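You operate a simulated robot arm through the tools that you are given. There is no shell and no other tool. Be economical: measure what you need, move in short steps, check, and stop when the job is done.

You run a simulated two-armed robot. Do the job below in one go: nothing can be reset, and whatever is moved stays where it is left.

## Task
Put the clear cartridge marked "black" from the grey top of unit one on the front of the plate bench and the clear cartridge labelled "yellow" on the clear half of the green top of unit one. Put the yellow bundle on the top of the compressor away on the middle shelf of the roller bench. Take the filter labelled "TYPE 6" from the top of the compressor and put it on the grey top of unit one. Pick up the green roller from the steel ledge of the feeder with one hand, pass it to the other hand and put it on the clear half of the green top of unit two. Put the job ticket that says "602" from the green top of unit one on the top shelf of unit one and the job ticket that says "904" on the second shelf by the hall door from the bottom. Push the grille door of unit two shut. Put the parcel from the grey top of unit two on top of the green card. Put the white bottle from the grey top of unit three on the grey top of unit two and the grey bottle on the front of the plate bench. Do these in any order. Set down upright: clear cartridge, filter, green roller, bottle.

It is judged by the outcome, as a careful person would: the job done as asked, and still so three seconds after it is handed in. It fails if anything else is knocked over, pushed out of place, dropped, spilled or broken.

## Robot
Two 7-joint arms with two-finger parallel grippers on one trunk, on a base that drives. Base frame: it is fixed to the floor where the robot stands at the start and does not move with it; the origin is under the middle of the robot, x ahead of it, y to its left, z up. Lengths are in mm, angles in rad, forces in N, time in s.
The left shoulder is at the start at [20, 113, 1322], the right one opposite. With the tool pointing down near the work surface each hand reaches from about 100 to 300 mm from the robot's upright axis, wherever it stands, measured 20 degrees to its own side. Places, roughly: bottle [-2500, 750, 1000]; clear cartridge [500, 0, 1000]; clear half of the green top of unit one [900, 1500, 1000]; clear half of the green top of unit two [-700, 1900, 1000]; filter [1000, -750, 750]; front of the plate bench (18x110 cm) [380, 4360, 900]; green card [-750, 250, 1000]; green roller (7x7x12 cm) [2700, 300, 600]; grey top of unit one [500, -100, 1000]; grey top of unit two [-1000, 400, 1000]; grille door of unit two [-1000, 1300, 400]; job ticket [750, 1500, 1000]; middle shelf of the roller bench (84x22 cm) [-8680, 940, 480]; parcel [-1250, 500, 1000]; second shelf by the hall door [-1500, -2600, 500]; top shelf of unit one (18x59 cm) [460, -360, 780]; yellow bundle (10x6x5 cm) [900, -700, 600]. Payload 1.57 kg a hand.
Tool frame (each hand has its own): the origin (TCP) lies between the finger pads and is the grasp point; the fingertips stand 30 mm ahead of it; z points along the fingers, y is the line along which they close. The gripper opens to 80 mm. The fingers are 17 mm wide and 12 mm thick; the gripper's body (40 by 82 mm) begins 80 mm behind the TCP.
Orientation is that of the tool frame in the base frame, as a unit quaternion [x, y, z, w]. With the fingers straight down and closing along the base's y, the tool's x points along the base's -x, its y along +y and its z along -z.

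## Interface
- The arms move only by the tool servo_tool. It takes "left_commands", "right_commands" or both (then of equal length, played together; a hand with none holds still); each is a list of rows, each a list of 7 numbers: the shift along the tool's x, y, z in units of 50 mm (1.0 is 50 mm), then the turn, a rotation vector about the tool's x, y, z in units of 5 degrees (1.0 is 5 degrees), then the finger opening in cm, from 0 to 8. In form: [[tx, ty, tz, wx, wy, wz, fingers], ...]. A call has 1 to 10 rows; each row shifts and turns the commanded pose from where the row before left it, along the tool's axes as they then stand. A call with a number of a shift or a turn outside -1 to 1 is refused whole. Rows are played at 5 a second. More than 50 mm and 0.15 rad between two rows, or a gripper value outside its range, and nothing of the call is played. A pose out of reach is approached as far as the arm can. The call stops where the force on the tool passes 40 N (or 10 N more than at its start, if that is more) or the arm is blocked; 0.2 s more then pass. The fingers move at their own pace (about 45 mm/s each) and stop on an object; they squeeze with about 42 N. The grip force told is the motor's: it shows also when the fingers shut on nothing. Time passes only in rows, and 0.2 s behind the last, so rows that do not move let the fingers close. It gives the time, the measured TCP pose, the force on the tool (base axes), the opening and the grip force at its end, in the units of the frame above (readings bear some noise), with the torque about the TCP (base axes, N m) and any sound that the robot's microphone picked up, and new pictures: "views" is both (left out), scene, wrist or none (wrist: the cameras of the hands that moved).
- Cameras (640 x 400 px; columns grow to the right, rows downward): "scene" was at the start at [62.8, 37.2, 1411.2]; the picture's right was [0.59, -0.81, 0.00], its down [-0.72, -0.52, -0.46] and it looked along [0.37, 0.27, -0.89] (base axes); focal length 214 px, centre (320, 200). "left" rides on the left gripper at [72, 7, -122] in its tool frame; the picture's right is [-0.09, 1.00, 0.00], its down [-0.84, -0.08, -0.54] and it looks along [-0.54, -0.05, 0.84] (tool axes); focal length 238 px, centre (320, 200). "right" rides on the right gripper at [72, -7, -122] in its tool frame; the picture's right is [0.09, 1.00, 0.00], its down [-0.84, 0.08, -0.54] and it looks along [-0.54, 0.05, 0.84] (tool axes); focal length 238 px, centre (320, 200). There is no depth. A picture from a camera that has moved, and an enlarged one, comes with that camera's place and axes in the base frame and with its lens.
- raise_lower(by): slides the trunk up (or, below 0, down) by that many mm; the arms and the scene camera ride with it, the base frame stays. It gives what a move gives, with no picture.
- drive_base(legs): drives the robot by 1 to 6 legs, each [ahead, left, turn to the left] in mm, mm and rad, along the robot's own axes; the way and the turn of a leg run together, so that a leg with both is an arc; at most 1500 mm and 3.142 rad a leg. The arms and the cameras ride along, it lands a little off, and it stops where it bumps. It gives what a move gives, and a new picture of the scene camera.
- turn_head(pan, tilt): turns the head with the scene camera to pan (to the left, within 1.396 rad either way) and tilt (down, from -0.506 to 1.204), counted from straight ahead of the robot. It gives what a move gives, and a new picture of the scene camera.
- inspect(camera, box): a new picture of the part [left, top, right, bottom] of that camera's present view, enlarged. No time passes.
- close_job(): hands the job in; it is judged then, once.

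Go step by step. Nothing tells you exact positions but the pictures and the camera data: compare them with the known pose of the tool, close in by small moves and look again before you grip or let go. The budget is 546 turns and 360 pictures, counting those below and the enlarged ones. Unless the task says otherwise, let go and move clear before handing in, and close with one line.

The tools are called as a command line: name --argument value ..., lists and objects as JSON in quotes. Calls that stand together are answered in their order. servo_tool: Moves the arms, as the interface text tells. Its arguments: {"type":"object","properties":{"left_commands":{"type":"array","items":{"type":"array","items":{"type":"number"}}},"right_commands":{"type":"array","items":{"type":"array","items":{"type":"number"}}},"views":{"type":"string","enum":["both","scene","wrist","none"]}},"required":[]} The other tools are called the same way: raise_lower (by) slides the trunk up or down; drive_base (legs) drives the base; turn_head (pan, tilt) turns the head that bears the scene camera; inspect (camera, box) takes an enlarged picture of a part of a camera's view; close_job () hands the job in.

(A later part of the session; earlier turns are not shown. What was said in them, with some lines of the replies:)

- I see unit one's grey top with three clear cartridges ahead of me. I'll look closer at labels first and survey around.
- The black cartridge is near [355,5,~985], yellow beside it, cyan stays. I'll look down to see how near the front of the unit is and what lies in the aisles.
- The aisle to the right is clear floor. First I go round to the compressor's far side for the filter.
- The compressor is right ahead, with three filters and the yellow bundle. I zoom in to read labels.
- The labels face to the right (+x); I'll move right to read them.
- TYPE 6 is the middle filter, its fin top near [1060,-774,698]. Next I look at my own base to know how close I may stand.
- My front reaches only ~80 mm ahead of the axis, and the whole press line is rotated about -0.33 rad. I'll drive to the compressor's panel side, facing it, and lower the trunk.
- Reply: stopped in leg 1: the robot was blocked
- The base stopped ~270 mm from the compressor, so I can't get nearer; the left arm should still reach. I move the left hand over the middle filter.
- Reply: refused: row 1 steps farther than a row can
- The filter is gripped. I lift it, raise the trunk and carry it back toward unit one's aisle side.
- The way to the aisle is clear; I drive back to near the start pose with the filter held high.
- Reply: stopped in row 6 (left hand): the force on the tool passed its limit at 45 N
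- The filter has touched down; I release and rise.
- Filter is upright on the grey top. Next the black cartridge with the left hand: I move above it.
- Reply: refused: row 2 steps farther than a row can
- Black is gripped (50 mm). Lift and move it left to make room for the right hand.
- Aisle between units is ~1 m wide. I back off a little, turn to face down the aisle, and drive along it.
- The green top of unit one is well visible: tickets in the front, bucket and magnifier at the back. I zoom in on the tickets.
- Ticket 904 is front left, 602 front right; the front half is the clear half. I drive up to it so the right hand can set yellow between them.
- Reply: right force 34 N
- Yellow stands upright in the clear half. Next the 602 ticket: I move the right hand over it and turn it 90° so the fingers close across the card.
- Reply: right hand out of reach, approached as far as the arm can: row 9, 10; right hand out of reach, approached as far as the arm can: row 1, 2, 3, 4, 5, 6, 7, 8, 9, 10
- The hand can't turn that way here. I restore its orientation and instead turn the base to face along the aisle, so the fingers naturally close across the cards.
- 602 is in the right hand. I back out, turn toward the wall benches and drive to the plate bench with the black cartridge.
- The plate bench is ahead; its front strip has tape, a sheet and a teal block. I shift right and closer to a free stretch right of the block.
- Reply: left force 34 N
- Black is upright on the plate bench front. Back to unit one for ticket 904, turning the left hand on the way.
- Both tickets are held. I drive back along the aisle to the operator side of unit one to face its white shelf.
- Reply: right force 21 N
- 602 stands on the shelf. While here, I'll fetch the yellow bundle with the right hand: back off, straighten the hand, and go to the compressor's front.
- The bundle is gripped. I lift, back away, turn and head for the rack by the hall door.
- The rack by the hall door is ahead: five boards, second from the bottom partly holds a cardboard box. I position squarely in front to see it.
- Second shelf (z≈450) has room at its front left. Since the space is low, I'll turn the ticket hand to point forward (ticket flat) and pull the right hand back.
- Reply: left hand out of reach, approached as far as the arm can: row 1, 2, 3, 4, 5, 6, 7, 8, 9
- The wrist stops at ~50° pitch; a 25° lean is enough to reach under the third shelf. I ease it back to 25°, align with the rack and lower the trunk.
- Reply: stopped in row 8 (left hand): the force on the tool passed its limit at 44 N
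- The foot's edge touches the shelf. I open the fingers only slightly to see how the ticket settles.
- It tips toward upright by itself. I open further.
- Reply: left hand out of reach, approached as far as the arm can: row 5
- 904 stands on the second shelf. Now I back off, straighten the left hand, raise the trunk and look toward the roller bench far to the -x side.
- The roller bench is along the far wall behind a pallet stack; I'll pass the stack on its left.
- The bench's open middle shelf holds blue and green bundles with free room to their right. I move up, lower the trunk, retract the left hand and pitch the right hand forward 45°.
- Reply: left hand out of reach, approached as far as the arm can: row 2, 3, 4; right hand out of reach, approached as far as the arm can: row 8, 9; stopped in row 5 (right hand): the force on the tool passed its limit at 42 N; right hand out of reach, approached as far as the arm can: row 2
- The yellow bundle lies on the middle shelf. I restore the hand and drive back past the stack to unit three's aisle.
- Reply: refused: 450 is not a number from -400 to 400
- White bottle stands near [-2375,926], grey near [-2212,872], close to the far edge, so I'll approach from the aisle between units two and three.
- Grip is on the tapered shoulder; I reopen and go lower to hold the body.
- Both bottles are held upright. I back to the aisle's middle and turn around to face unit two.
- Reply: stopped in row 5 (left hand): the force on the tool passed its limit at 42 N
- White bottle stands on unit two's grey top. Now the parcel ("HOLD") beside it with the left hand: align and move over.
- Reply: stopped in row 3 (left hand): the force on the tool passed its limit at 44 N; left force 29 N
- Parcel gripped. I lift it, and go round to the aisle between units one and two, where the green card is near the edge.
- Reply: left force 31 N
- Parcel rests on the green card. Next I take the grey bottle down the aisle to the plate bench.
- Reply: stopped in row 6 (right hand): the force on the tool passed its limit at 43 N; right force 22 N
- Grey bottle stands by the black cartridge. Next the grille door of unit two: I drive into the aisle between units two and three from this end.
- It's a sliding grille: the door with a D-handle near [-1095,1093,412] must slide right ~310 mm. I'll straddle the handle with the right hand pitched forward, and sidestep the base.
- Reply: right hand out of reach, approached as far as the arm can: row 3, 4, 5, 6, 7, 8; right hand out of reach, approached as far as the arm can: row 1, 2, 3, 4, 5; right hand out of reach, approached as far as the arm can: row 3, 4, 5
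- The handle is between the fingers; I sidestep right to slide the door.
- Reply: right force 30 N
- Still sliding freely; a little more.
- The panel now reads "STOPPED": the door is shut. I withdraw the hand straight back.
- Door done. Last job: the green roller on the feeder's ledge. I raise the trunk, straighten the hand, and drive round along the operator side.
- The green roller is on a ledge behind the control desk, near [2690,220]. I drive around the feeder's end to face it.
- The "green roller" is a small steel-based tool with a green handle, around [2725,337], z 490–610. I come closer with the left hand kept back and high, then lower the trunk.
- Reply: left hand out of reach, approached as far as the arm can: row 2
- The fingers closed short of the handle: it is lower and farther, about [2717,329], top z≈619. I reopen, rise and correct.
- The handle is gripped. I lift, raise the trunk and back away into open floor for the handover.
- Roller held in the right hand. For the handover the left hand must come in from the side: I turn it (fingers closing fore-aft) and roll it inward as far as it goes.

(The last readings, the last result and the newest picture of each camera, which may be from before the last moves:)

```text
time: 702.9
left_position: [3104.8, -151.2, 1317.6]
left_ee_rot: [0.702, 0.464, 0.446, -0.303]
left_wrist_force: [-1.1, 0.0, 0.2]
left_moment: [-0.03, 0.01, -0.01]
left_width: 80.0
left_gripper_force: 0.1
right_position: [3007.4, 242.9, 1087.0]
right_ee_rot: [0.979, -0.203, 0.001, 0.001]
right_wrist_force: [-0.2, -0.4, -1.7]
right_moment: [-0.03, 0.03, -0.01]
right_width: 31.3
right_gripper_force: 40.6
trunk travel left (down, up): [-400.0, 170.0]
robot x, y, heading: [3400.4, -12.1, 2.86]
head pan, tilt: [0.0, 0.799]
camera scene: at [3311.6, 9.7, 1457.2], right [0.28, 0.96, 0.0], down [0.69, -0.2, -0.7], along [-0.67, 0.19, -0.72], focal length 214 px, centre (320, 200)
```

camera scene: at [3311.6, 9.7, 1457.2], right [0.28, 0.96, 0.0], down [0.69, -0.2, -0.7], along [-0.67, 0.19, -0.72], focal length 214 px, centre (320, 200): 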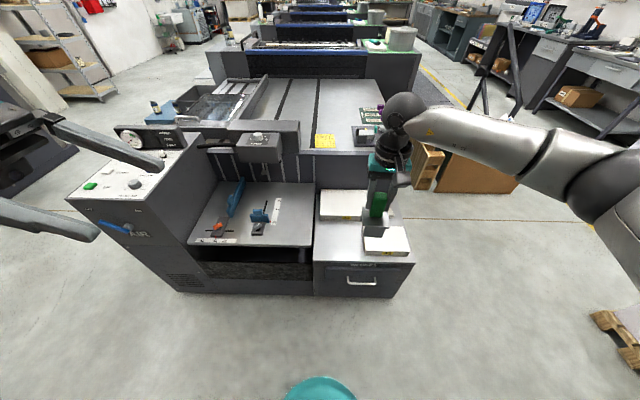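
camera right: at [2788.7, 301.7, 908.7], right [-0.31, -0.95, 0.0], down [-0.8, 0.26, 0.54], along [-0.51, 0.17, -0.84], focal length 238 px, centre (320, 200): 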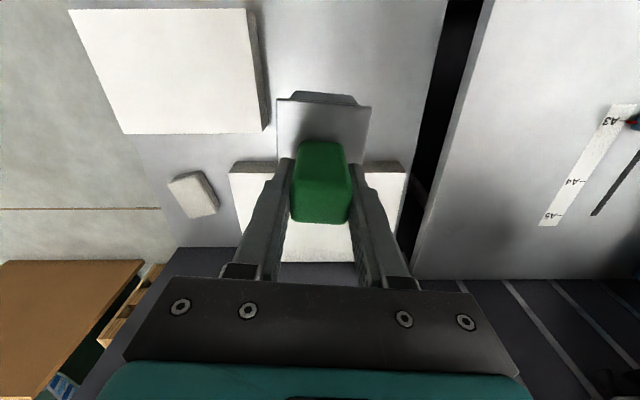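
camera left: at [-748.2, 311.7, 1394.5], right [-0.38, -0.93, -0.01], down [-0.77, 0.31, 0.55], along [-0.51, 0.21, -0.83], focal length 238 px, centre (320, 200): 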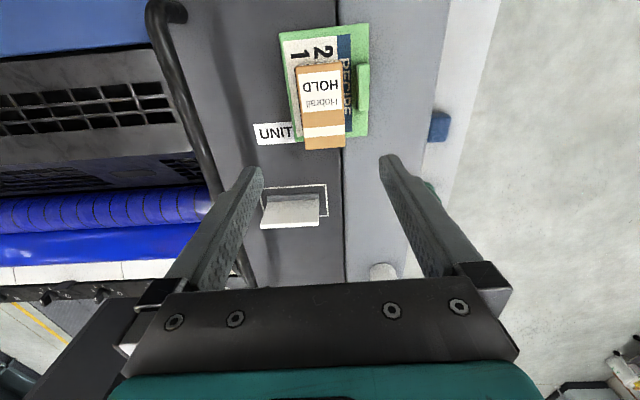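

servo_tool --right_commands '[[0.2, 0.5, 0, 0, 0, 0, 0], [0.2, 0.5, 0, 0, 0, 0, 0], [0.2, 0.5, 0, 0, 0, 0, 0], [0.2, 0.5, 0, 0, 0, 0, 0]]' --views "none"

servo_tool --left_commands '[[-0.395, -0.545, 0.437, 0, 0, 0, 8], [-0.395, -0.545, 0.437, 0, 0, 0, 8], [-0.395, -0.545, 0.437, 0, 0, 0, 8], [-0.395, -0.545, 0.437, 0, 0, 0, 8], [-0.395, -0.545, 0.437, 0, 0, 0, 8], [-0.395, -0.545, 0.437, 0, 0, 0, 8], [-0.395, -0.545, 0.437, 0, 0, 0, 8]]' --views "both"

```text
time: 703.9
left_position: [3103.2, -150.7, 1317.9]
left_ee_rot: [0.702, 0.464, 0.447, -0.304]
left_wrist_force: [-1.1, 0.4, -0.1]
left_moment: [0.0, 0.03, -0.02]
left_width: 79.9
left_gripper_force: 0.1
right_position: [3003.5, 134.3, 1084.8]
right_ee_rot: [0.979, -0.204, 0.001, 0.001]
right_wrist_force: [0.2, -0.2, -2.5]
right_moment: [0.0, 0.02, 0.0]
right_width: 31.7
right_gripper_force: 40.4
trunk travel left (down, up): [-400.0, 170.0]
robot x, y, heading: [3401.2, -14.3, 2.858]
head pan, tilt: [0.0, 0.799]
```

```text
time: 705.5
left_position: [2956.0, -0.4, 1129.4]
left_ee_rot: [0.703, 0.464, 0.447, -0.303]
left_wrist_force: [-0.3, 0.1, 0.3]
left_moment: [-0.02, -0.01, -0.03]
left_width: 80.1
left_gripper_force: 0.0
right_position: [3004.0, 135.7, 1086.1]
right_ee_rot: [0.979, -0.203, 0.002, 0.001]
right_wrist_force: [0.6, -0.2, -2.2]
right_moment: [-0.01, 0.03, 0.04]
right_width: 31.8
right_gripper_force: 40.4
trunk travel left (down, up): [-400.0, 170.0]
robot x, y, heading: [3396.8, -16.4, 2.862]
head pan, tilt: [0.0, 0.799]
camera scene: at [3311.1, 10.2, 1457.2], right [0.28, 0.96, 0.0], down [0.69, -0.2, -0.7], along [-0.67, 0.19, -0.72], focal length 214 px, centre (320, 200)
camera left: at [2932.4, -77.5, 1246.3], right [0.9, -0.42, -0.1], down [-0.4, -0.74, -0.53], along [0.15, 0.52, -0.84], focal length 238 px, centre (320, 200)
```

scene: 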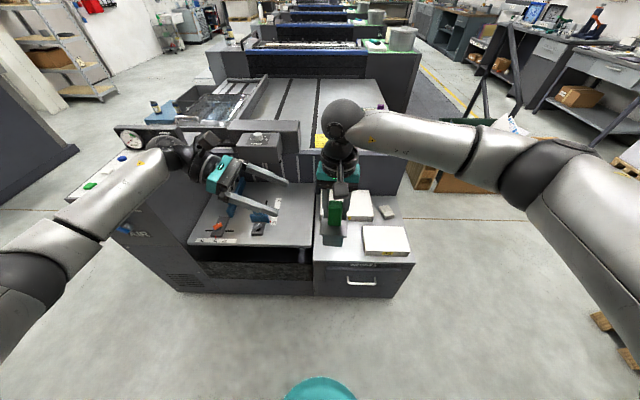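
left: 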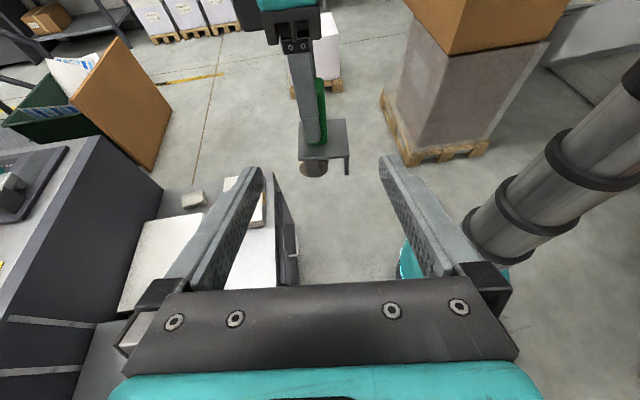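

servo_tool --left_commands '[[0.02, -0.09, 0.8, 0, 0, 0, 8], [0, 0, 0.8, 0, 0, 0, 8]]' --views "both"

inspect --camera "scene" --box '[240, 120, 400, 260]'

```text
time: 706.1
left_position: [2979.4, 69.3, 1098.0]
left_ee_rot: [0.703, 0.464, 0.446, -0.303]
left_wrist_force: [0.6, -0.3, 0.0]
left_moment: [0.0, 0.02, -0.01]
left_width: 80.1
left_gripper_force: 0.1
right_position: [3002.6, 134.4, 1086.0]
right_ee_rot: [0.979, -0.204, 0.001, 0.001]
right_wrist_force: [0.3, 0.2, -1.2]
right_moment: [0.01, 0.02, 0.01]
right_width: 31.5
right_gripper_force: 40.3
trunk travel left (down, up): [-400.0, 170.0]
robot x, y, heading: [3395.9, -12.6, 2.868]
head pan, tilt: [0.0, 0.799]
camera scene: at [3311.8, 9.8, 1457.2], right [0.28, 0.96, 0.0], down [0.69, -0.2, -0.7], along [-0.67, 0.19, -0.72], focal length 214 px, centre (320, 200)
camera left: at [2955.6, -8.1, 1214.9], right [0.9, -0.42, -0.1], down [-0.4, -0.74, -0.53], along [0.15, 0.52, -0.84], focal length 238 px, centre (320, 200)
```

scene: 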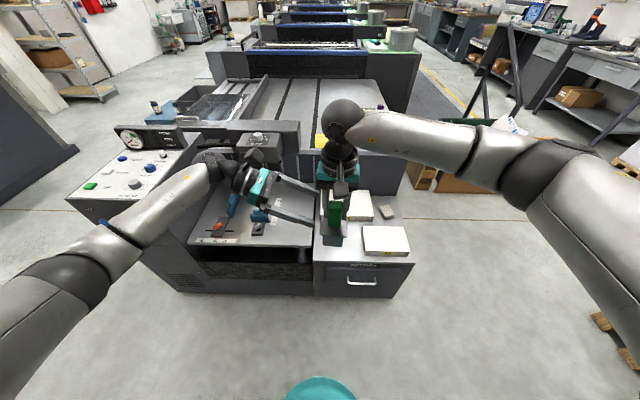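
left: 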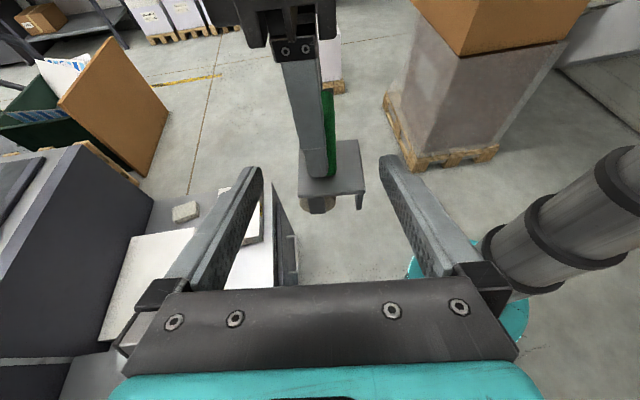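

```text
2.86 times, centred on (320, 190) of scene
camera zoom: at [3311.8, 9.8, 1457.2], right [0.28, 0.96, 0.0], down [0.69, -0.2, -0.7], along [-0.67, 0.19, -0.72], focal length 613 px, centre (320, 229)
```

zoom: 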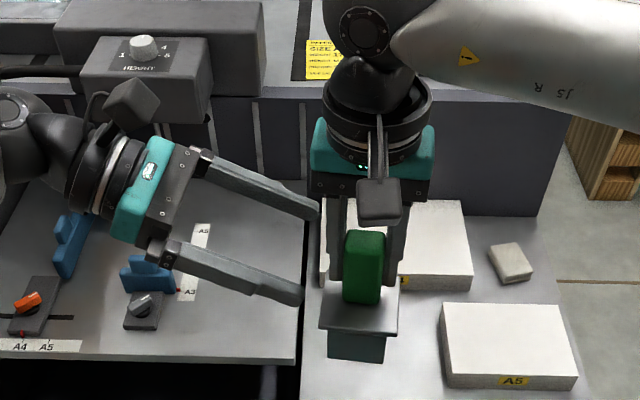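

servo_tool --left_commands '[[0, 0, 0.7, 0, 0, 0, 8], [0, 0, 0.65, 0, 0, 0, 8]]' --views "wrist"

inspect --camera "scene" --box '[260, 120, 400, 250]'

```text
time: 706.7
left_position: [3003.9, 125.7, 1069.5]
left_ee_rot: [0.702, 0.464, 0.446, -0.304]
left_wrist_force: [-0.6, -0.2, 0.3]
left_moment: [-0.02, -0.02, 0.03]
left_width: 79.9
left_gripper_force: 0.0
right_position: [3004.4, 136.0, 1084.6]
right_ee_rot: [0.979, -0.204, 0.002, 0.001]
right_wrist_force: [-0.1, -0.3, -2.4]
right_moment: [0.0, 0.04, -0.02]
right_width: 31.4
right_gripper_force: 40.5
trunk travel left (down, up): [-400.0, 170.0]
robot x, y, heading: [3398.1, -14.6, 2.861]
head pan, tilt: [0.0, 0.799]
camera left: at [2980.7, 48.7, 1186.3], right [0.9, -0.42, -0.1], down [-0.4, -0.74, -0.53], along [0.15, 0.52, -0.84], focal length 238 px, centre (320, 200)
```

left: 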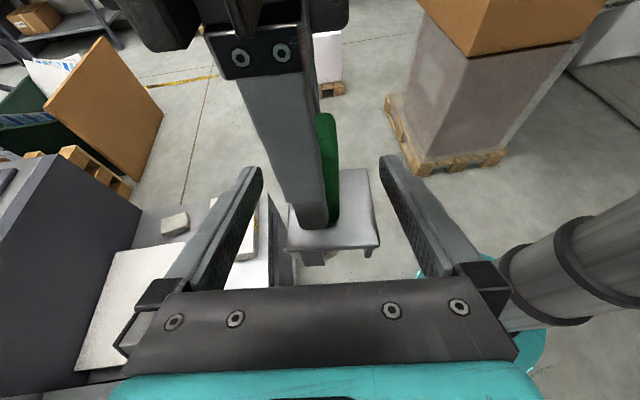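

```text
3.08 times, centred on (330, 185) of scene
camera zoom: at [3311.6, 9.8, 1457.2], right [0.28, 0.96, 0.0], down [0.69, -0.2, -0.7], along [-0.67, 0.19, -0.72], focal length 660 px, centre (289, 246)
```

zoom: 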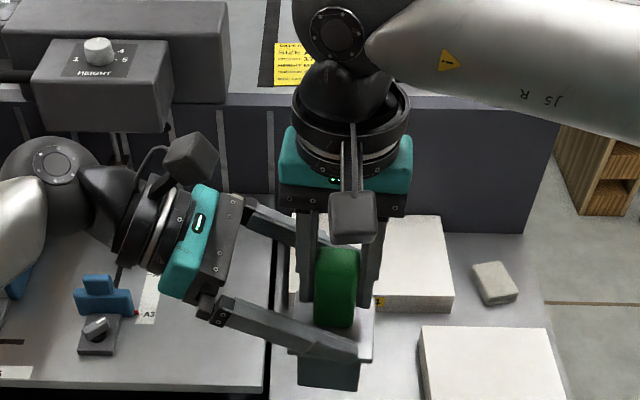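

servo_tool --left_commands '[[0, 0, 0, 0, 0, 0, 6], [0, 0, 0, 0, 0, 0, 4.5], [0, 0, 0, 0, 0, 0, 4]]' --views "wrist"

inspect --camera "scene" --box '[280, 150, 390, 250]'

```text
time: 707.5
left_position: [3004.3, 125.7, 1070.4]
left_ee_rot: [0.702, 0.464, 0.446, -0.304]
left_wrist_force: [-0.5, 0.4, -0.8]
left_moment: [-0.01, 0.0, 0.0]
left_width: 40.0
left_gripper_force: 0.0
right_position: [3003.4, 135.7, 1085.9]
right_ee_rot: [0.979, -0.203, 0.002, 0.0]
right_wrist_force: [0.5, 0.4, -2.3]
right_moment: [-0.02, -0.01, -0.01]
right_width: 31.7
right_gripper_force: 40.5
trunk travel left (down, up): [-400.0, 170.0]
robot x, y, heading: [3393.7, -16.1, 2.867]
head pan, tilt: [0.0, 0.799]
camera left: at [2980.5, 48.3, 1186.6], right [0.9, -0.42, -0.1], down [-0.4, -0.74, -0.53], along [0.15, 0.52, -0.84], focal length 238 px, centre (320, 200)
```

left: 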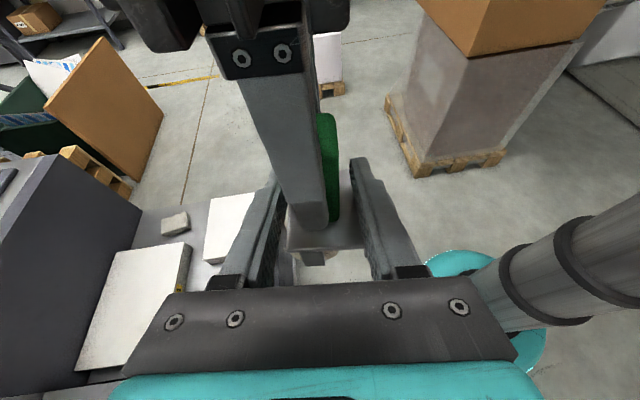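

```text
4.00 times, centred on (335, 200) of scene
camera zoom: at [3311.6, 9.6, 1457.2], right [0.28, 0.96, 0.0], down [0.69, -0.2, -0.7], along [-0.67, 0.19, -0.72], focal length 858 px, centre (260, 200)
```

zoom: 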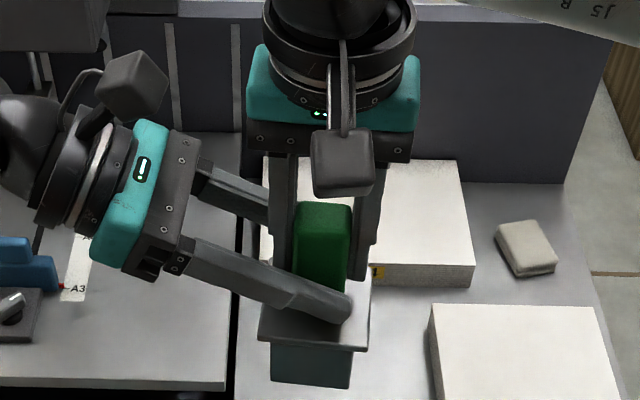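

The left fingers straddle the lower handle. I close them.

servo_tool --left_commands '[[0, 0, 0, 0, 0, 0, 3], [0, 0, 0, 0, 0, 0, 1], [0, 0, 0, 0, 0, 0, 0], [0, 0, 0, 0, 0, 0, 0], [0, 0, 0, 0, 0, 0, 0]]' --views "wrist"

```text
time: 708.7
left_position: [3003.2, 124.8, 1069.8]
left_ee_rot: [0.702, 0.464, 0.446, -0.304]
left_wrist_force: [-9.7, 4.8, -1.3]
left_moment: [-0.05, -0.35, -0.64]
left_width: 25.6
left_gripper_force: 36.5
right_position: [3004.0, 134.5, 1085.0]
right_ee_rot: [0.979, -0.202, 0.003, 0.002]
right_wrist_force: [10.1, -4.2, 0.9]
right_moment: [-0.08, 0.2, 0.74]
right_width: 31.8
right_gripper_force: 40.0
trunk travel left (down, up): [-400.0, 170.0]
robot x, y, heading: [3401.9, -15.4, 2.859]
head pan, tilt: [0.0, 0.799]
camera left: at [2980.0, 48.0, 1186.5], right [0.9, -0.42, -0.1], down [-0.4, -0.75, -0.53], along [0.15, 0.52, -0.84], focal length 238 px, centre (320, 200)
```

left: 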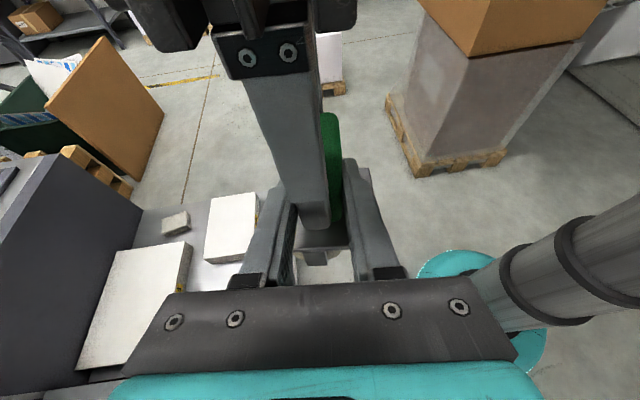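

servo_tool --right_commands '[[0, 0, 0, 0, 0, 0, 4], [0, 0, 0, 0, 0, 0, 4.8], [0, 0, 0, 0, 0, 0, 4.8]]' --views "wrist"

inspect --camera "scene" --box '[280, 150, 390, 250]'

```text
time: 709.5
left_position: [3003.3, 125.4, 1069.8]
left_ee_rot: [0.702, 0.464, 0.446, -0.304]
left_wrist_force: [-15.0, -6.7, -2.6]
left_moment: [0.03, -0.22, 0.02]
left_width: 25.6
left_gripper_force: 37.1
right_position: [3004.3, 135.7, 1084.9]
right_ee_rot: [0.979, -0.204, 0.003, -0.001]
right_wrist_force: [14.8, 6.3, 1.1]
right_moment: [0.02, 0.01, 0.16]
right_width: 37.7
right_gripper_force: 0.0
trunk travel left (down, up): [-400.0, 170.0]
robot x, y, heading: [3398.2, -17.3, 2.863]
head pan, tilt: [0.0, 0.799]
camera right: at [3073.7, 113.0, 1207.0], right [-0.31, -0.95, 0.0], down [-0.8, 0.26, 0.54], along [-0.51, 0.17, -0.84], focal length 238 px, centre (320, 200)
```

right: 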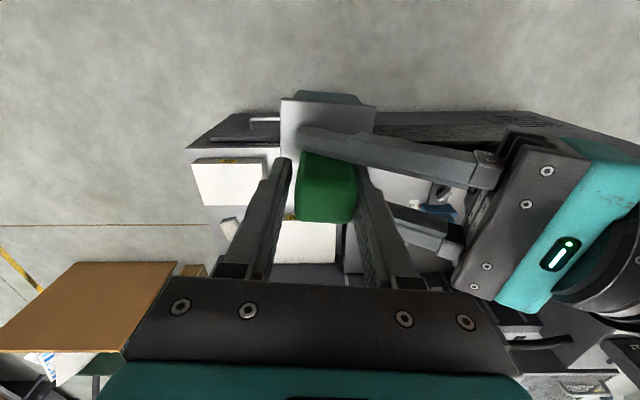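

```text
4.00 times, centred on (335, 200) of scene
camera zoom: at [3311.6, 9.6, 1457.2], right [0.28, 0.96, 0.0], down [0.69, -0.2, -0.7], along [-0.67, 0.19, -0.72], focal length 858 px, centre (260, 200)
```

zoom: 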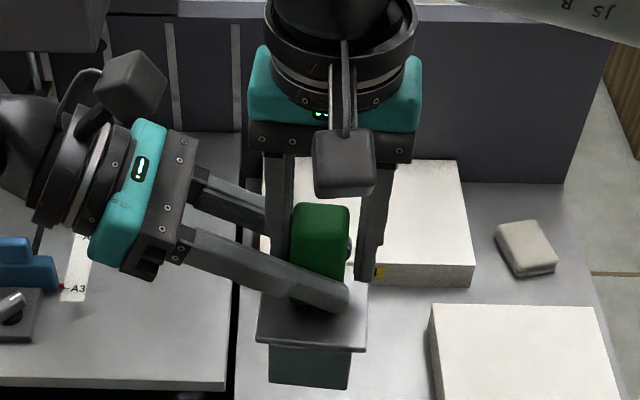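

servo_tool --right_commands '[[0.06, 0, -0.2, 0, 0, 0, 4.2], [0, 0, -0.3, 0, 0, 0, 4.2], [0, 0, -0.3, 0, 0, 0, 4.5]]' --views "wrist"

inspect --camera "scene" --box '[280, 150, 390, 250]'

```text
time: 710.3
left_position: [3005.0, 124.5, 1068.8]
left_ee_rot: [0.703, 0.463, 0.448, -0.302]
left_wrist_force: [0.3, 0.0, -2.3]
left_moment: [0.0, 0.02, 0.0]
left_width: 25.9
left_gripper_force: 36.8
right_position: [3006.2, 136.3, 1125.9]
right_ee_rot: [0.979, -0.204, 0.001, 0.001]
right_wrist_force: [-0.4, 0.0, 0.3]
right_moment: [0.02, 0.02, -0.01]
right_width: 44.9
right_gripper_force: 0.1
trunk travel left (down, up): [-400.0, 170.0]
robot x, y, heading: [3400.2, -14.5, 2.866]
head pan, tilt: [0.0, 0.799]
camera right: at [3076.8, 112.0, 1248.8], right [-0.31, -0.95, 0.0], down [-0.8, 0.26, 0.54], along [-0.52, 0.17, -0.84], focal length 238 px, centre (320, 200)
```

right: 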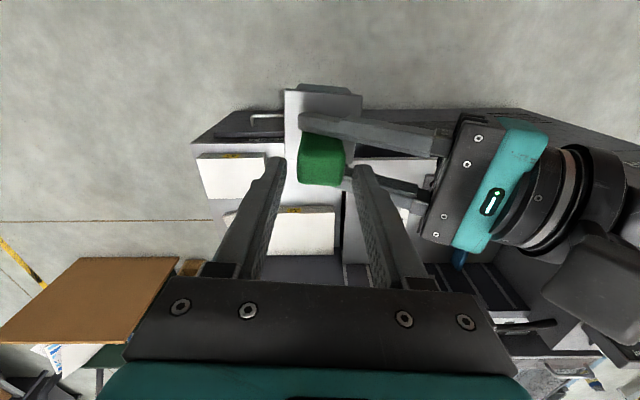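

```text
4.00 times, centred on (335, 200) of scene
camera zoom: at [3311.7, 9.5, 1457.2], right [0.28, 0.96, 0.0], down [0.69, -0.2, -0.7], along [-0.67, 0.19, -0.72], focal length 858 px, centre (260, 200)
```

zoom: 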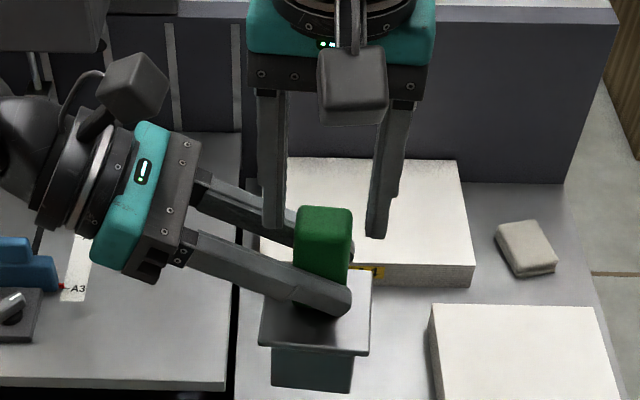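

The left hand now holds the roller and the right is free. I clear the right hand, raise the trunk, and start the drive to unit two.

servo_tool --right_commands '[[0, 0, -1, 0, 0, 0, 4.5], [0, 0, -1, 0, 0, 0, 4.5], [0, -0.9, 0, 0, 0, 0, 6], [0, -0.9, 0, 0, 0, 0, 8], [0, -0.9, 0, 0, 0, 0, 8]]' --views "none"

raise_lower --by 170

drive_base --legs '[[0, 1060, 0.02], [0, 1060, 0], [1270, 0, 0], [1270, 0, 0], [1270, 0, 0], [1270, 0, 0]]'

```text
time: 711.5
left_position: [3005.5, 126.6, 1070.6]
left_ee_rot: [0.703, 0.463, 0.447, -0.302]
left_wrist_force: [0.0, -0.1, -2.7]
left_moment: [-0.02, -0.01, 0.01]
left_width: 25.6
left_gripper_force: 37.1
right_position: [3061.5, 260.0, 1228.2]
right_ee_rot: [0.979, -0.203, 0.002, 0.002]
right_wrist_force: [0.4, 0.7, 0.6]
right_moment: [-0.02, 0.03, 0.02]
right_width: 80.0
right_gripper_force: 0.1
trunk travel left (down, up): [-400.0, 170.0]
robot x, y, heading: [3397.2, -16.9, 2.862]
head pan, tilt: [0.0, 0.799]
```

```text
time: 713.4
left_position: [3003.8, 126.7, 1239.4]
left_ee_rot: [0.703, 0.464, 0.446, -0.303]
left_wrist_force: [-0.4, -0.7, -1.1]
left_moment: [0.0, -0.02, 0.01]
left_width: 25.6
left_gripper_force: 37.2
right_position: [3061.6, 260.2, 1396.0]
right_ee_rot: [0.979, -0.204, 0.001, 0.001]
right_wrist_force: [-0.2, -0.6, -0.4]
right_moment: [-0.01, -0.01, 0.0]
right_width: 80.0
right_gripper_force: 0.1
trunk travel left (down, up): [-570.0, 0.0]
robot x, y, heading: [3397.1, -13.7, 2.865]
head pan, tilt: [0.0, 0.799]
```

```text
time: 748.1
left_position: [-2438.5, -226.3, 1239.8]
left_ee_rot: [0.72, 0.436, 0.458, -0.286]
left_wrist_force: [1.1, -0.2, -1.5]
left_moment: [-0.02, 0.01, -0.01]
left_width: 25.4
left_gripper_force: 37.2
right_position: [-2371.4, -97.2, 1397.6]
right_ee_rot: [0.97, -0.241, 0.003, 0.0]
right_wrist_force: [0.4, 0.3, 0.0]
right_moment: [-0.01, -0.03, 0.0]
right_width: 79.8
right_gripper_force: 0.0
trunk travel left (down, up): [-570.0, 0.0]
robot x, y, heading: [-2056.8, -394.0, 2.784]
head pan, tilt: [0.0, 0.799]
camera scene: at [-2141.3, -366.1, 1627.2], right [0.35, 0.94, 0.0], down [0.67, -0.25, -0.7], along [-0.65, 0.24, -0.72], focal length 214 px, centre (320, 200)
```

scene: 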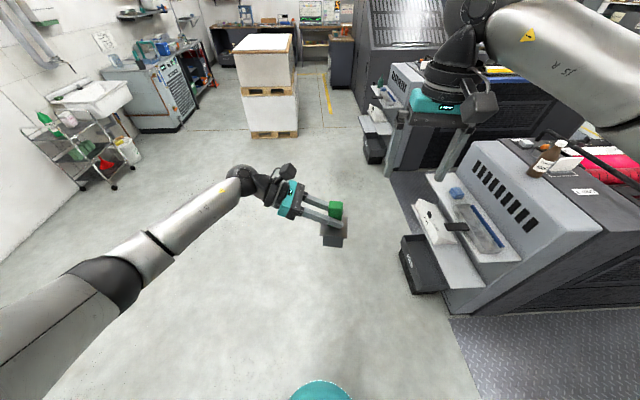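

drive_base --legs '[[0, 0, 1.6], [0, 0, 1.636], [80, 0, 0]]'

drive_base --legs '[[0, 1150, 0]]'

```text
time: 757.0
left_position: [-1580.1, -539.4, 1239.3]
left_ee_rot: [-0.479, 0.693, -0.312, -0.439]
left_wrist_force: [0.8, 0.1, -2.0]
left_moment: [0.03, -0.01, -0.03]
left_width: 25.7
left_gripper_force: 37.1
right_position: [-1632.1, -677.9, 1396.9]
right_ee_rot: [0.183, 0.983, 0.0, -0.002]
right_wrist_force: [0.1, 0.0, 0.2]
right_moment: [0.03, 0.0, 0.03]
right_width: 80.1
right_gripper_force: 0.0
trunk travel left (down, up): [-570.0, 0.0]
robot x, y, heading: [-1981.6, -414.3, -0.239]
head pan, tilt: [0.0, 0.799]
camera scene: at [-1889.4, -438.6, 1627.2], right [-0.24, -0.97, 0.0], down [-0.7, 0.17, -0.7], along [0.68, -0.16, -0.72], focal length 214 px, centre (320, 200)
```

scene: 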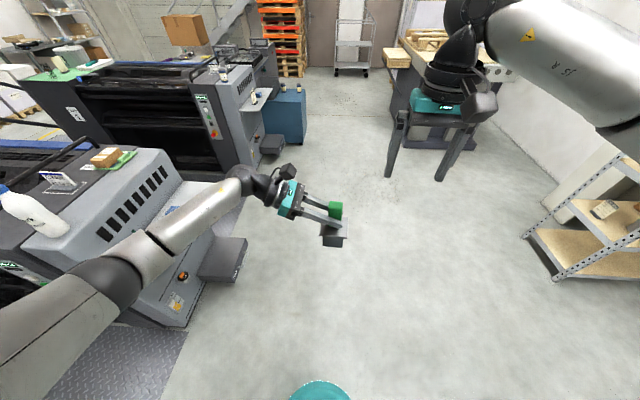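

```text
time: 762.9
left_position: [-1314.6, 580.4, 1239.7]
left_ee_rot: [-0.482, 0.691, -0.315, -0.438]
left_wrist_force: [0.0, 0.2, -3.2]
left_moment: [0.01, -0.01, -0.01]
left_width: 25.4
left_gripper_force: 37.2
right_position: [-1364.6, 443.1, 1397.5]
right_ee_rot: [0.177, 0.984, 0.0, -0.002]
right_wrist_force: [-0.3, 0.0, -0.9]
right_moment: [0.0, -0.02, 0.03]
right_width: 80.0
right_gripper_force: 0.0
trunk travel left (down, up): [-570.0, 0.0]
robot x, y, heading: [-1713.8, 704.4, -0.228]
head pan, tilt: [0.0, 0.799]
camera scene: at [-1625.3, 679.8, 1627.2], right [-0.22, -0.97, 0.0], down [-0.7, 0.16, -0.7], along [0.68, -0.16, -0.72], focal length 214 px, centre (320, 200)
```

scene: 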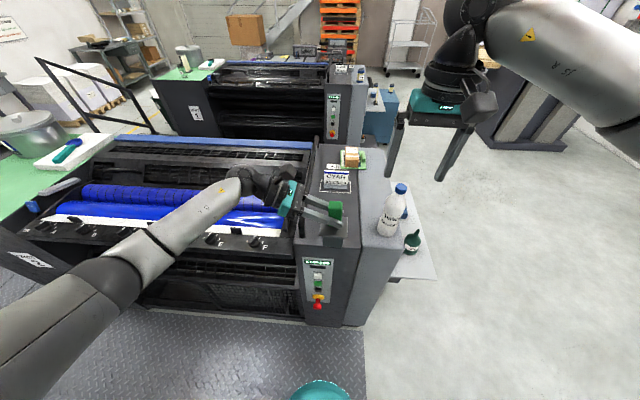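

drive_base --legs '[[0, 0, -0.035], [0, 1400, 0]]'

turn_head --pan 0.15 --tilt 0.85

```text
time: 770.4
left_position: [-961.9, 1970.1, 1240.4]
left_ee_rot: [-0.479, 0.693, -0.312, -0.439]
left_wrist_force: [-0.7, -0.2, -1.5]
left_moment: [-0.01, 0.0, 0.03]
left_width: 25.6
left_gripper_force: 37.0
right_position: [-1013.1, 1833.0, 1398.0]
right_ee_rot: [0.183, 0.983, 0.001, -0.001]
right_wrist_force: [-0.8, 0.5, 0.5]
right_moment: [-0.02, -0.02, 0.01]
right_width: 80.0
right_gripper_force: 0.1
trunk travel left (down, up): [-570.0, 0.0]
robot x, y, heading: [-1359.8, 2095.0, -0.233]
head pan, tilt: [0.0, 0.799]
camera scene: at [-1271.2, 2072.3, 1627.2], right [-0.23, -0.97, 0.0], down [-0.7, 0.17, -0.7], along [0.68, -0.16, -0.72], focal length 214 px, centre (320, 200)
```

scene: 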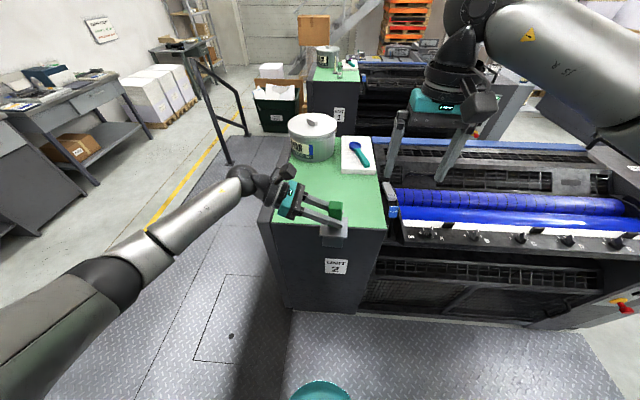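

```text
time: 771.1
left_position: [-961.6, 1969.9, 1239.5]
left_ee_rot: [-0.479, 0.692, -0.313, -0.44]
left_wrist_force: [-0.6, -0.9, -3.0]
left_moment: [0.0, -0.06, -0.01]
left_width: 25.4
left_gripper_force: 37.1
right_position: [-1012.0, 1833.1, 1397.6]
right_ee_rot: [0.182, 0.983, 0.001, -0.002]
right_wrist_force: [-0.3, -0.2, -0.5]
right_moment: [0.0, 0.01, 0.0]
right_width: 79.9
right_gripper_force: 0.0
trunk travel left (down, up): [-570.0, 0.0]
robot x, y, heading: [-1363.4, 2096.1, -0.24]
head pan, tilt: [0.15, 0.85]
camera scene: at [-1271.8, 2084.2, 1623.2], right [-0.09, -1.0, 0.0], down [-0.75, 0.07, -0.66], along [0.66, -0.06, -0.75], focal length 214 px, centre (320, 200)
```

scene: 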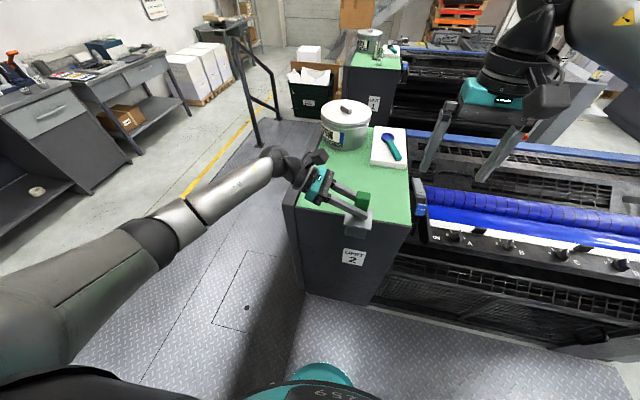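

drive_base --legs '[[262, 0, 0]]'

servo_tool --left_commands '[[-0.8, 0, 0.36, 0, 0, 0, 0]]' --views "both"

```text
time: 773.0
left_position: [-702.9, 1910.8, 1239.6]
left_ee_rot: [-0.481, 0.691, -0.314, -0.439]
left_wrist_force: [-0.8, -0.7, -2.5]
left_moment: [0.02, 0.01, -0.01]
left_width: 25.6
left_gripper_force: 37.3
right_position: [-754.0, 1774.9, 1397.3]
right_ee_rot: [0.179, 0.984, 0.0, -0.001]
right_wrist_force: [0.7, -0.2, 0.3]
right_moment: [-0.01, 0.0, -0.01]
right_width: 79.9
right_gripper_force: 0.1
trunk travel left (down, up): [-570.0, 0.0]
robot x, y, heading: [-1105.0, 2035.9, -0.23]
head pan, tilt: [0.15, 0.85]
camera scene: at [-1014.2, 2023.5, 1623.2], right [-0.08, -1.0, 0.0], down [-0.75, 0.06, -0.66], along [0.66, -0.05, -0.75], focal length 214 px, centre (320, 200)
```

scene: 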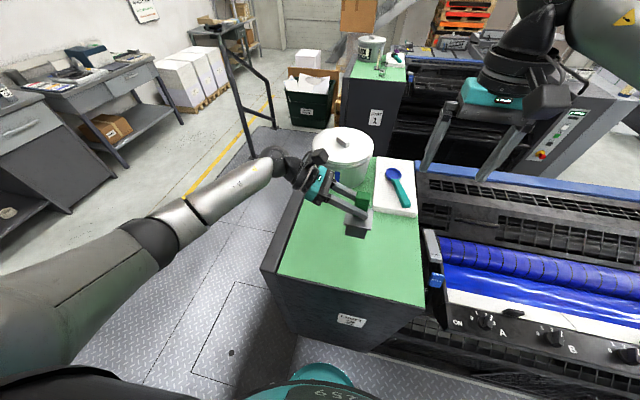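

```text
time: 773.4
left_position: [-704.0, 1913.1, 1195.9]
left_ee_rot: [-0.48, 0.692, -0.313, -0.438]
left_wrist_force: [0.3, 0.3, -2.3]
left_moment: [0.01, -0.02, 0.02]
left_width: 25.7
left_gripper_force: 36.6
right_position: [-754.5, 1774.2, 1396.5]
right_ee_rot: [0.179, 0.984, 0.0, -0.002]
right_wrist_force: [0.4, 0.2, 0.5]
right_moment: [0.0, 0.02, 0.01]
right_width: 80.4
right_gripper_force: 0.1
trunk travel left (down, up): [-570.0, 0.0]
robot x, y, heading: [-1104.2, 2033.2, -0.23]
head pan, tilt: [0.15, 0.85]
camera scene: at [-1015.1, 2023.5, 1623.2], right [-0.08, -1.0, 0.0], down [-0.75, 0.06, -0.66], along [0.66, -0.05, -0.75], focal length 214 px, centre (320, 200)
camera left: at [-684.5, 1991.7, 1312.4], right [-0.92, 0.38, -0.1], down [0.37, 0.76, -0.53], along [-0.13, -0.53, -0.84], focal length 238 px, centre (320, 200)
```

scene: 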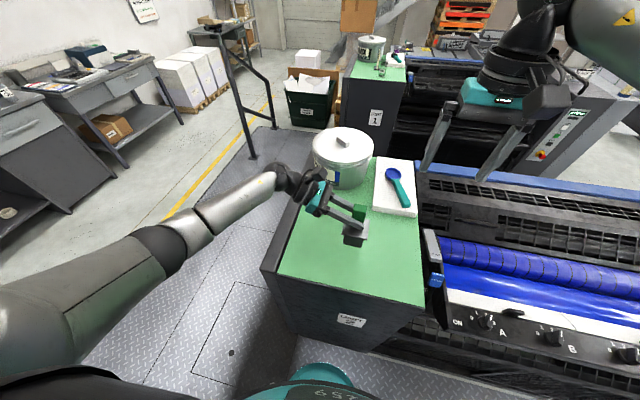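
left: 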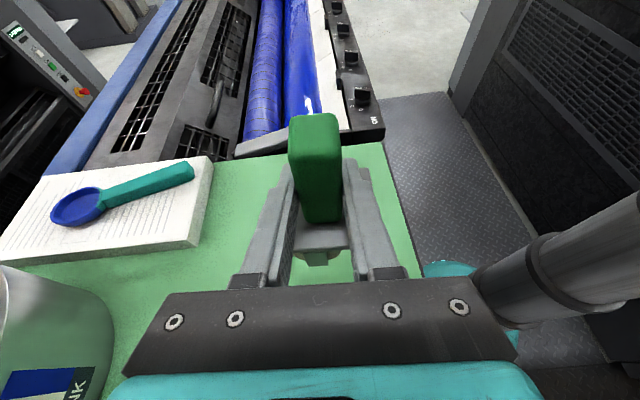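

servo_tool --left_commands '[[-0.7, 0, 0.32, 0, 0, 0, 0], [-0.7, 0, 0.32, 0, 0, 0, 0], [-0.45, 0, 0.21, 0, 0, 0, 0]]' --views "both"

inspect --camera "scene" --box '[280, 150, 430, 280]'

```text
time: 774.2
left_position: [-702.3, 1912.4, 1092.8]
left_ee_rot: [-0.48, 0.691, -0.314, -0.439]
left_wrist_force: [0.4, 0.3, -2.6]
left_moment: [0.03, 0.02, 0.01]
left_width: 25.7
left_gripper_force: 36.7
right_position: [-755.0, 1773.6, 1397.3]
right_ee_rot: [0.179, 0.984, 0.001, -0.002]
right_wrist_force: [-0.8, 0.0, 0.1]
right_moment: [-0.03, -0.01, 0.01]
right_width: 80.0
right_gripper_force: 0.1
trunk travel left (down, up): [-570.0, 0.0]
robot x, y, heading: [-1104.3, 2029.7, -0.23]
head pan, tilt: [0.15, 0.85]
camera scene: at [-1014.8, 2023.4, 1623.2], right [-0.08, -1.0, 0.0], down [-0.75, 0.06, -0.66], along [0.66, -0.05, -0.75], focal length 214 px, centre (320, 200)
camera left: at [-682.2, 1991.7, 1208.7], right [-0.92, 0.38, -0.1], down [0.37, 0.76, -0.53], along [-0.13, -0.53, -0.84], focal length 238 px, centre (320, 200)
```

scene: 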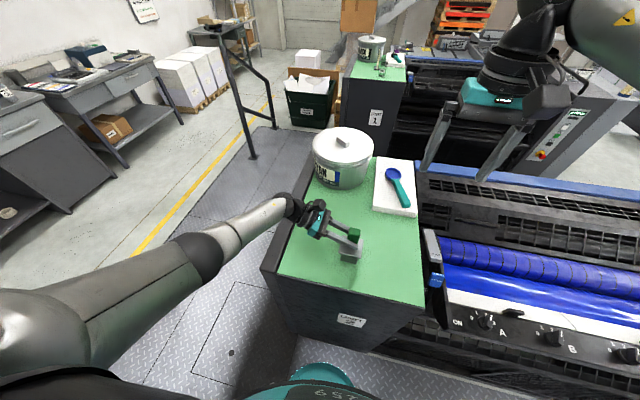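
left: 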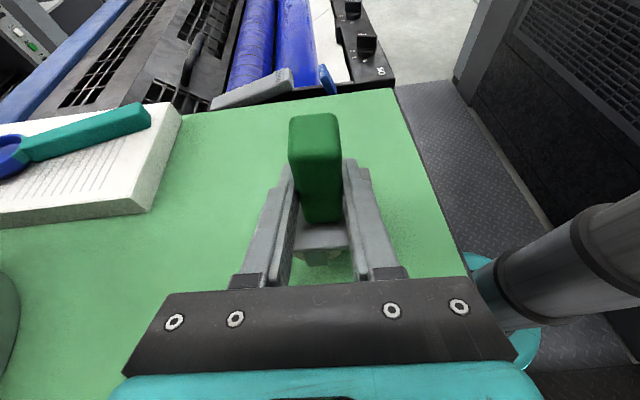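

```text
3.08 times, centred on (355, 215) of scene
camera zoom: at [-1014.8, 2023.4, 1623.2], right [-0.08, -1.0, 0.0], down [-0.75, 0.06, -0.66], along [0.66, -0.05, -0.75], focal length 660 px, centre (212, 154)
```

zoom: 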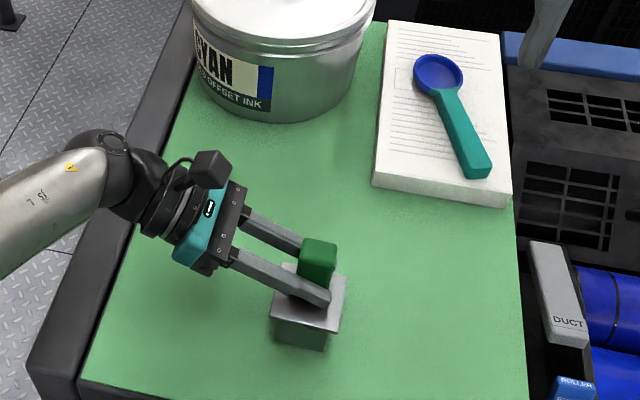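

servo_tool --left_commands '[[-0.15, 0, 0.07, 0, 0, 0, 0], [-0.055, 0, 0.025, 0, 0, 0, 0], [-0.055, 0, 0.025, 0, 0, 0, 0], [-0.055, 0, 0.025, 0, 0, 0, 0], [-0.055, 0, 0.025, 0, 0, 0, 0], [-0.055, 0, 0.025, 0, 0, 0, 0], [-0.055, 0, 0.025, 0, 0, 0, 0], [-0.055, 0, 0.025, 0, 0, 0, 0], [-0.055, 0, 0.025, 0, 0, 0, 0], [-0.055, 0, 0.025, 0, 0, 0, 0]]' --views "none"

```text
time: 775.6
left_position: [-697.1, 1910.0, 1080.8]
left_ee_rot: [-0.478, 0.688, -0.321, -0.442]
left_wrist_force: [1.9, 7.5, 12.2]
left_moment: [0.62, -0.07, -0.04]
left_width: 26.0
left_gripper_force: 36.7
right_position: [-752.5, 1775.2, 1397.5]
right_ee_rot: [0.18, 0.984, 0.001, -0.002]
right_wrist_force: [0.5, -0.6, 0.5]
right_moment: [0.02, 0.02, -0.03]
right_width: 79.5
right_gripper_force: 0.1
trunk travel left (down, up): [-570.0, 0.0]
robot x, y, heading: [-1103.4, 2032.0, -0.233]
head pan, tilt: [0.15, 0.85]
stopped in row 6 (left hand): the force on the tool passed its limit at 42 N (the readings are from after the stop); the commanded pose is now the measured one
```

servo_tool --left_commands '[[0.04, 0, -0.02, 0, 0, 0, 0], [0, 0, 0, 0, 0, 0, 3], [0, 0, 0, 0, 0, 0, 4], [0, 0, 0, 0, 0, 0, 5]]' --views "wrist"

inspect --camera "scene" --box '[310, 190, 410, 280]'

```text
time: 776.6
left_position: [-699.0, 1909.6, 1080.0]
left_ee_rot: [-0.477, 0.689, -0.319, -0.443]
left_wrist_force: [0.1, -1.2, 0.4]
left_moment: [0.02, -0.01, 0.0]
left_width: 50.1
left_gripper_force: 0.0
right_position: [-754.5, 1774.0, 1397.4]
right_ee_rot: [0.18, 0.984, 0.001, -0.001]
right_wrist_force: [0.2, -0.3, -0.4]
right_moment: [0.02, 0.0, 0.01]
right_width: 79.9
right_gripper_force: 0.2
trunk travel left (down, up): [-570.0, 0.0]
robot x, y, heading: [-1098.8, 2028.6, -0.23]
head pan, tilt: [0.15, 0.85]
camera left: at [-679.7, 1989.6, 1195.8], right [-0.92, 0.37, -0.1], down [0.37, 0.76, -0.54], along [-0.13, -0.54, -0.83], focal length 238 px, centre (320, 200)
```

left: 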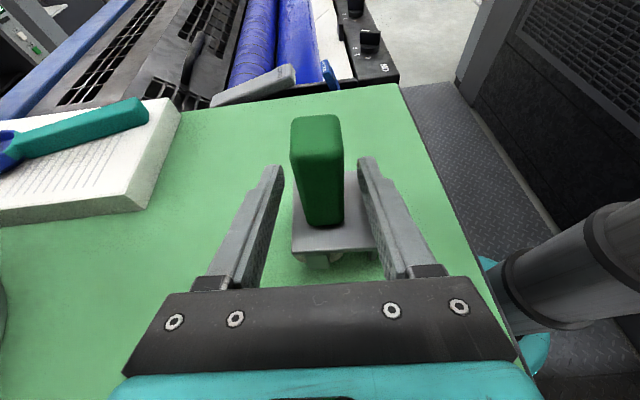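

```text
4.44 times, centred on (360, 235) of scene
camera zoom: at [-1014.8, 2023.7, 1623.2], right [-0.08, -1.0, 0.0], down [-0.75, 0.06, -0.66], along [0.66, -0.05, -0.75], focal length 953 px, centre (142, 44)
```

zoom: 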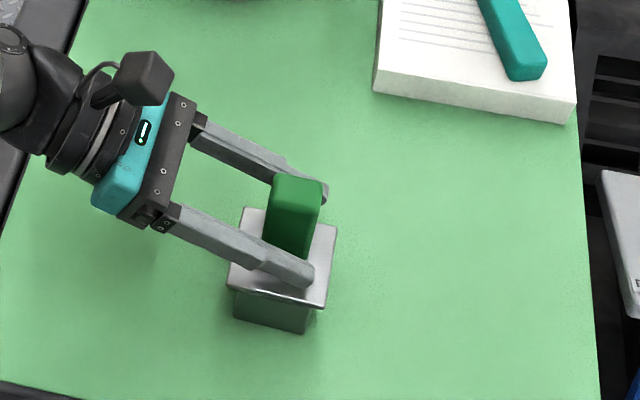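

The roller stands upright. I withdraw the left hand along its own axis.

servo_tool --left_commands '[[0, 0, -0.4, 0, 0, 0, 5], [0, 0, -0.6, 0, 0, 0, 5], [0, 0, -1, 0, 0, 0, 5], [0, 0, -1, 0, 0, 0, 5]]' --views "none"

drive_base --legs '[[-250, 0, 0]]'

inspect --camera "scene" --box '[290, 120, 450, 250]'

```text
time: 777.6
left_position: [-656.1, 2038.7, 1142.4]
left_ee_rot: [-0.477, 0.689, -0.319, -0.442]
left_wrist_force: [0.3, -0.5, 0.5]
left_moment: [-0.03, -0.01, 0.02]
left_width: 50.2
left_gripper_force: 0.1
right_position: [-754.3, 1776.1, 1396.9]
right_ee_rot: [0.179, 0.984, 0.0, -0.002]
right_wrist_force: [-0.5, -0.1, -0.5]
right_moment: [0.01, 0.02, 0.03]
right_width: 80.1
right_gripper_force: 0.0
trunk travel left (down, up): [-570.0, 0.0]
robot x, y, heading: [-1100.7, 2033.6, -0.232]
head pan, tilt: [0.15, 0.85]
```

```text
time: 779.4
left_position: [-898.4, 2094.0, 1142.2]
left_ee_rot: [-0.478, 0.688, -0.321, -0.443]
left_wrist_force: [-0.3, 0.2, 0.1]
left_moment: [0.0, 0.01, 0.04]
left_width: 49.9
left_gripper_force: 0.0
right_position: [-996.4, 1831.5, 1397.7]
right_ee_rot: [0.179, 0.984, 0.001, 0.0]
right_wrist_force: [-0.6, 0.1, -0.8]
right_moment: [0.02, -0.08, 0.0]
right_width: 80.2
right_gripper_force: 0.0
trunk travel left (down, up): [-570.0, 0.0]
robot x, y, heading: [-1344.3, 2087.4, -0.228]
head pan, tilt: [0.15, 0.85]
camera scene: at [-1257.2, 2080.7, 1623.2], right [-0.08, -1.0, 0.0], down [-0.75, 0.06, -0.66], along [0.66, -0.05, -0.75], focal length 214 px, centre (320, 200)
```

scene: 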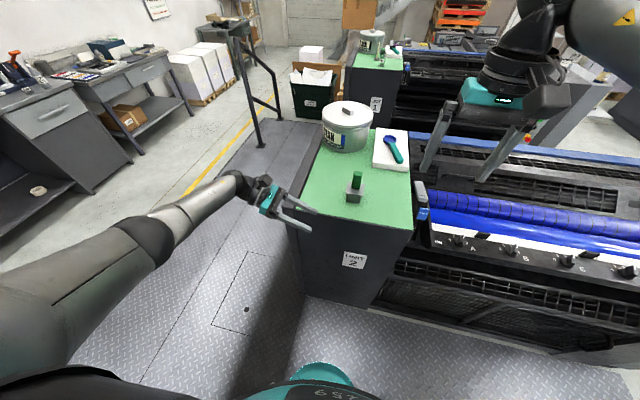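

```text
3.08 times, centred on (370, 185) of scene
camera zoom: at [-1257.2, 2080.7, 1623.2], right [-0.08, -1.0, 0.0], down [-0.75, 0.06, -0.66], along [0.66, -0.05, -0.75], focal length 660 px, centre (166, 246)
```

zoom: 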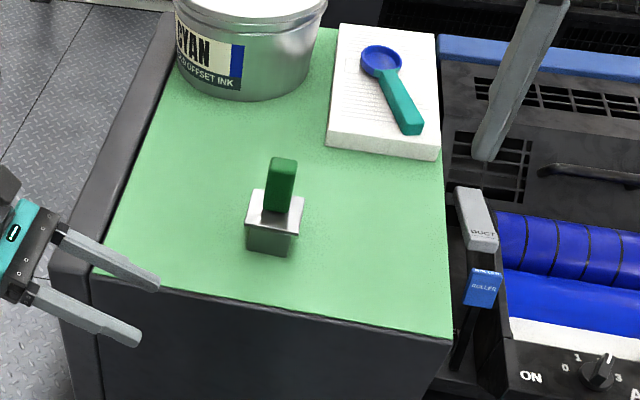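

All eleven items are in place and both hands are clear, so I hand the job in.

close_job

```text
The job is handed in.
```

The job is done and handed in: every item is where you asked, the cartridges, filter, roller and bottles stand upright, and unit two's grille door is shut (its panel reads "STOPPED").
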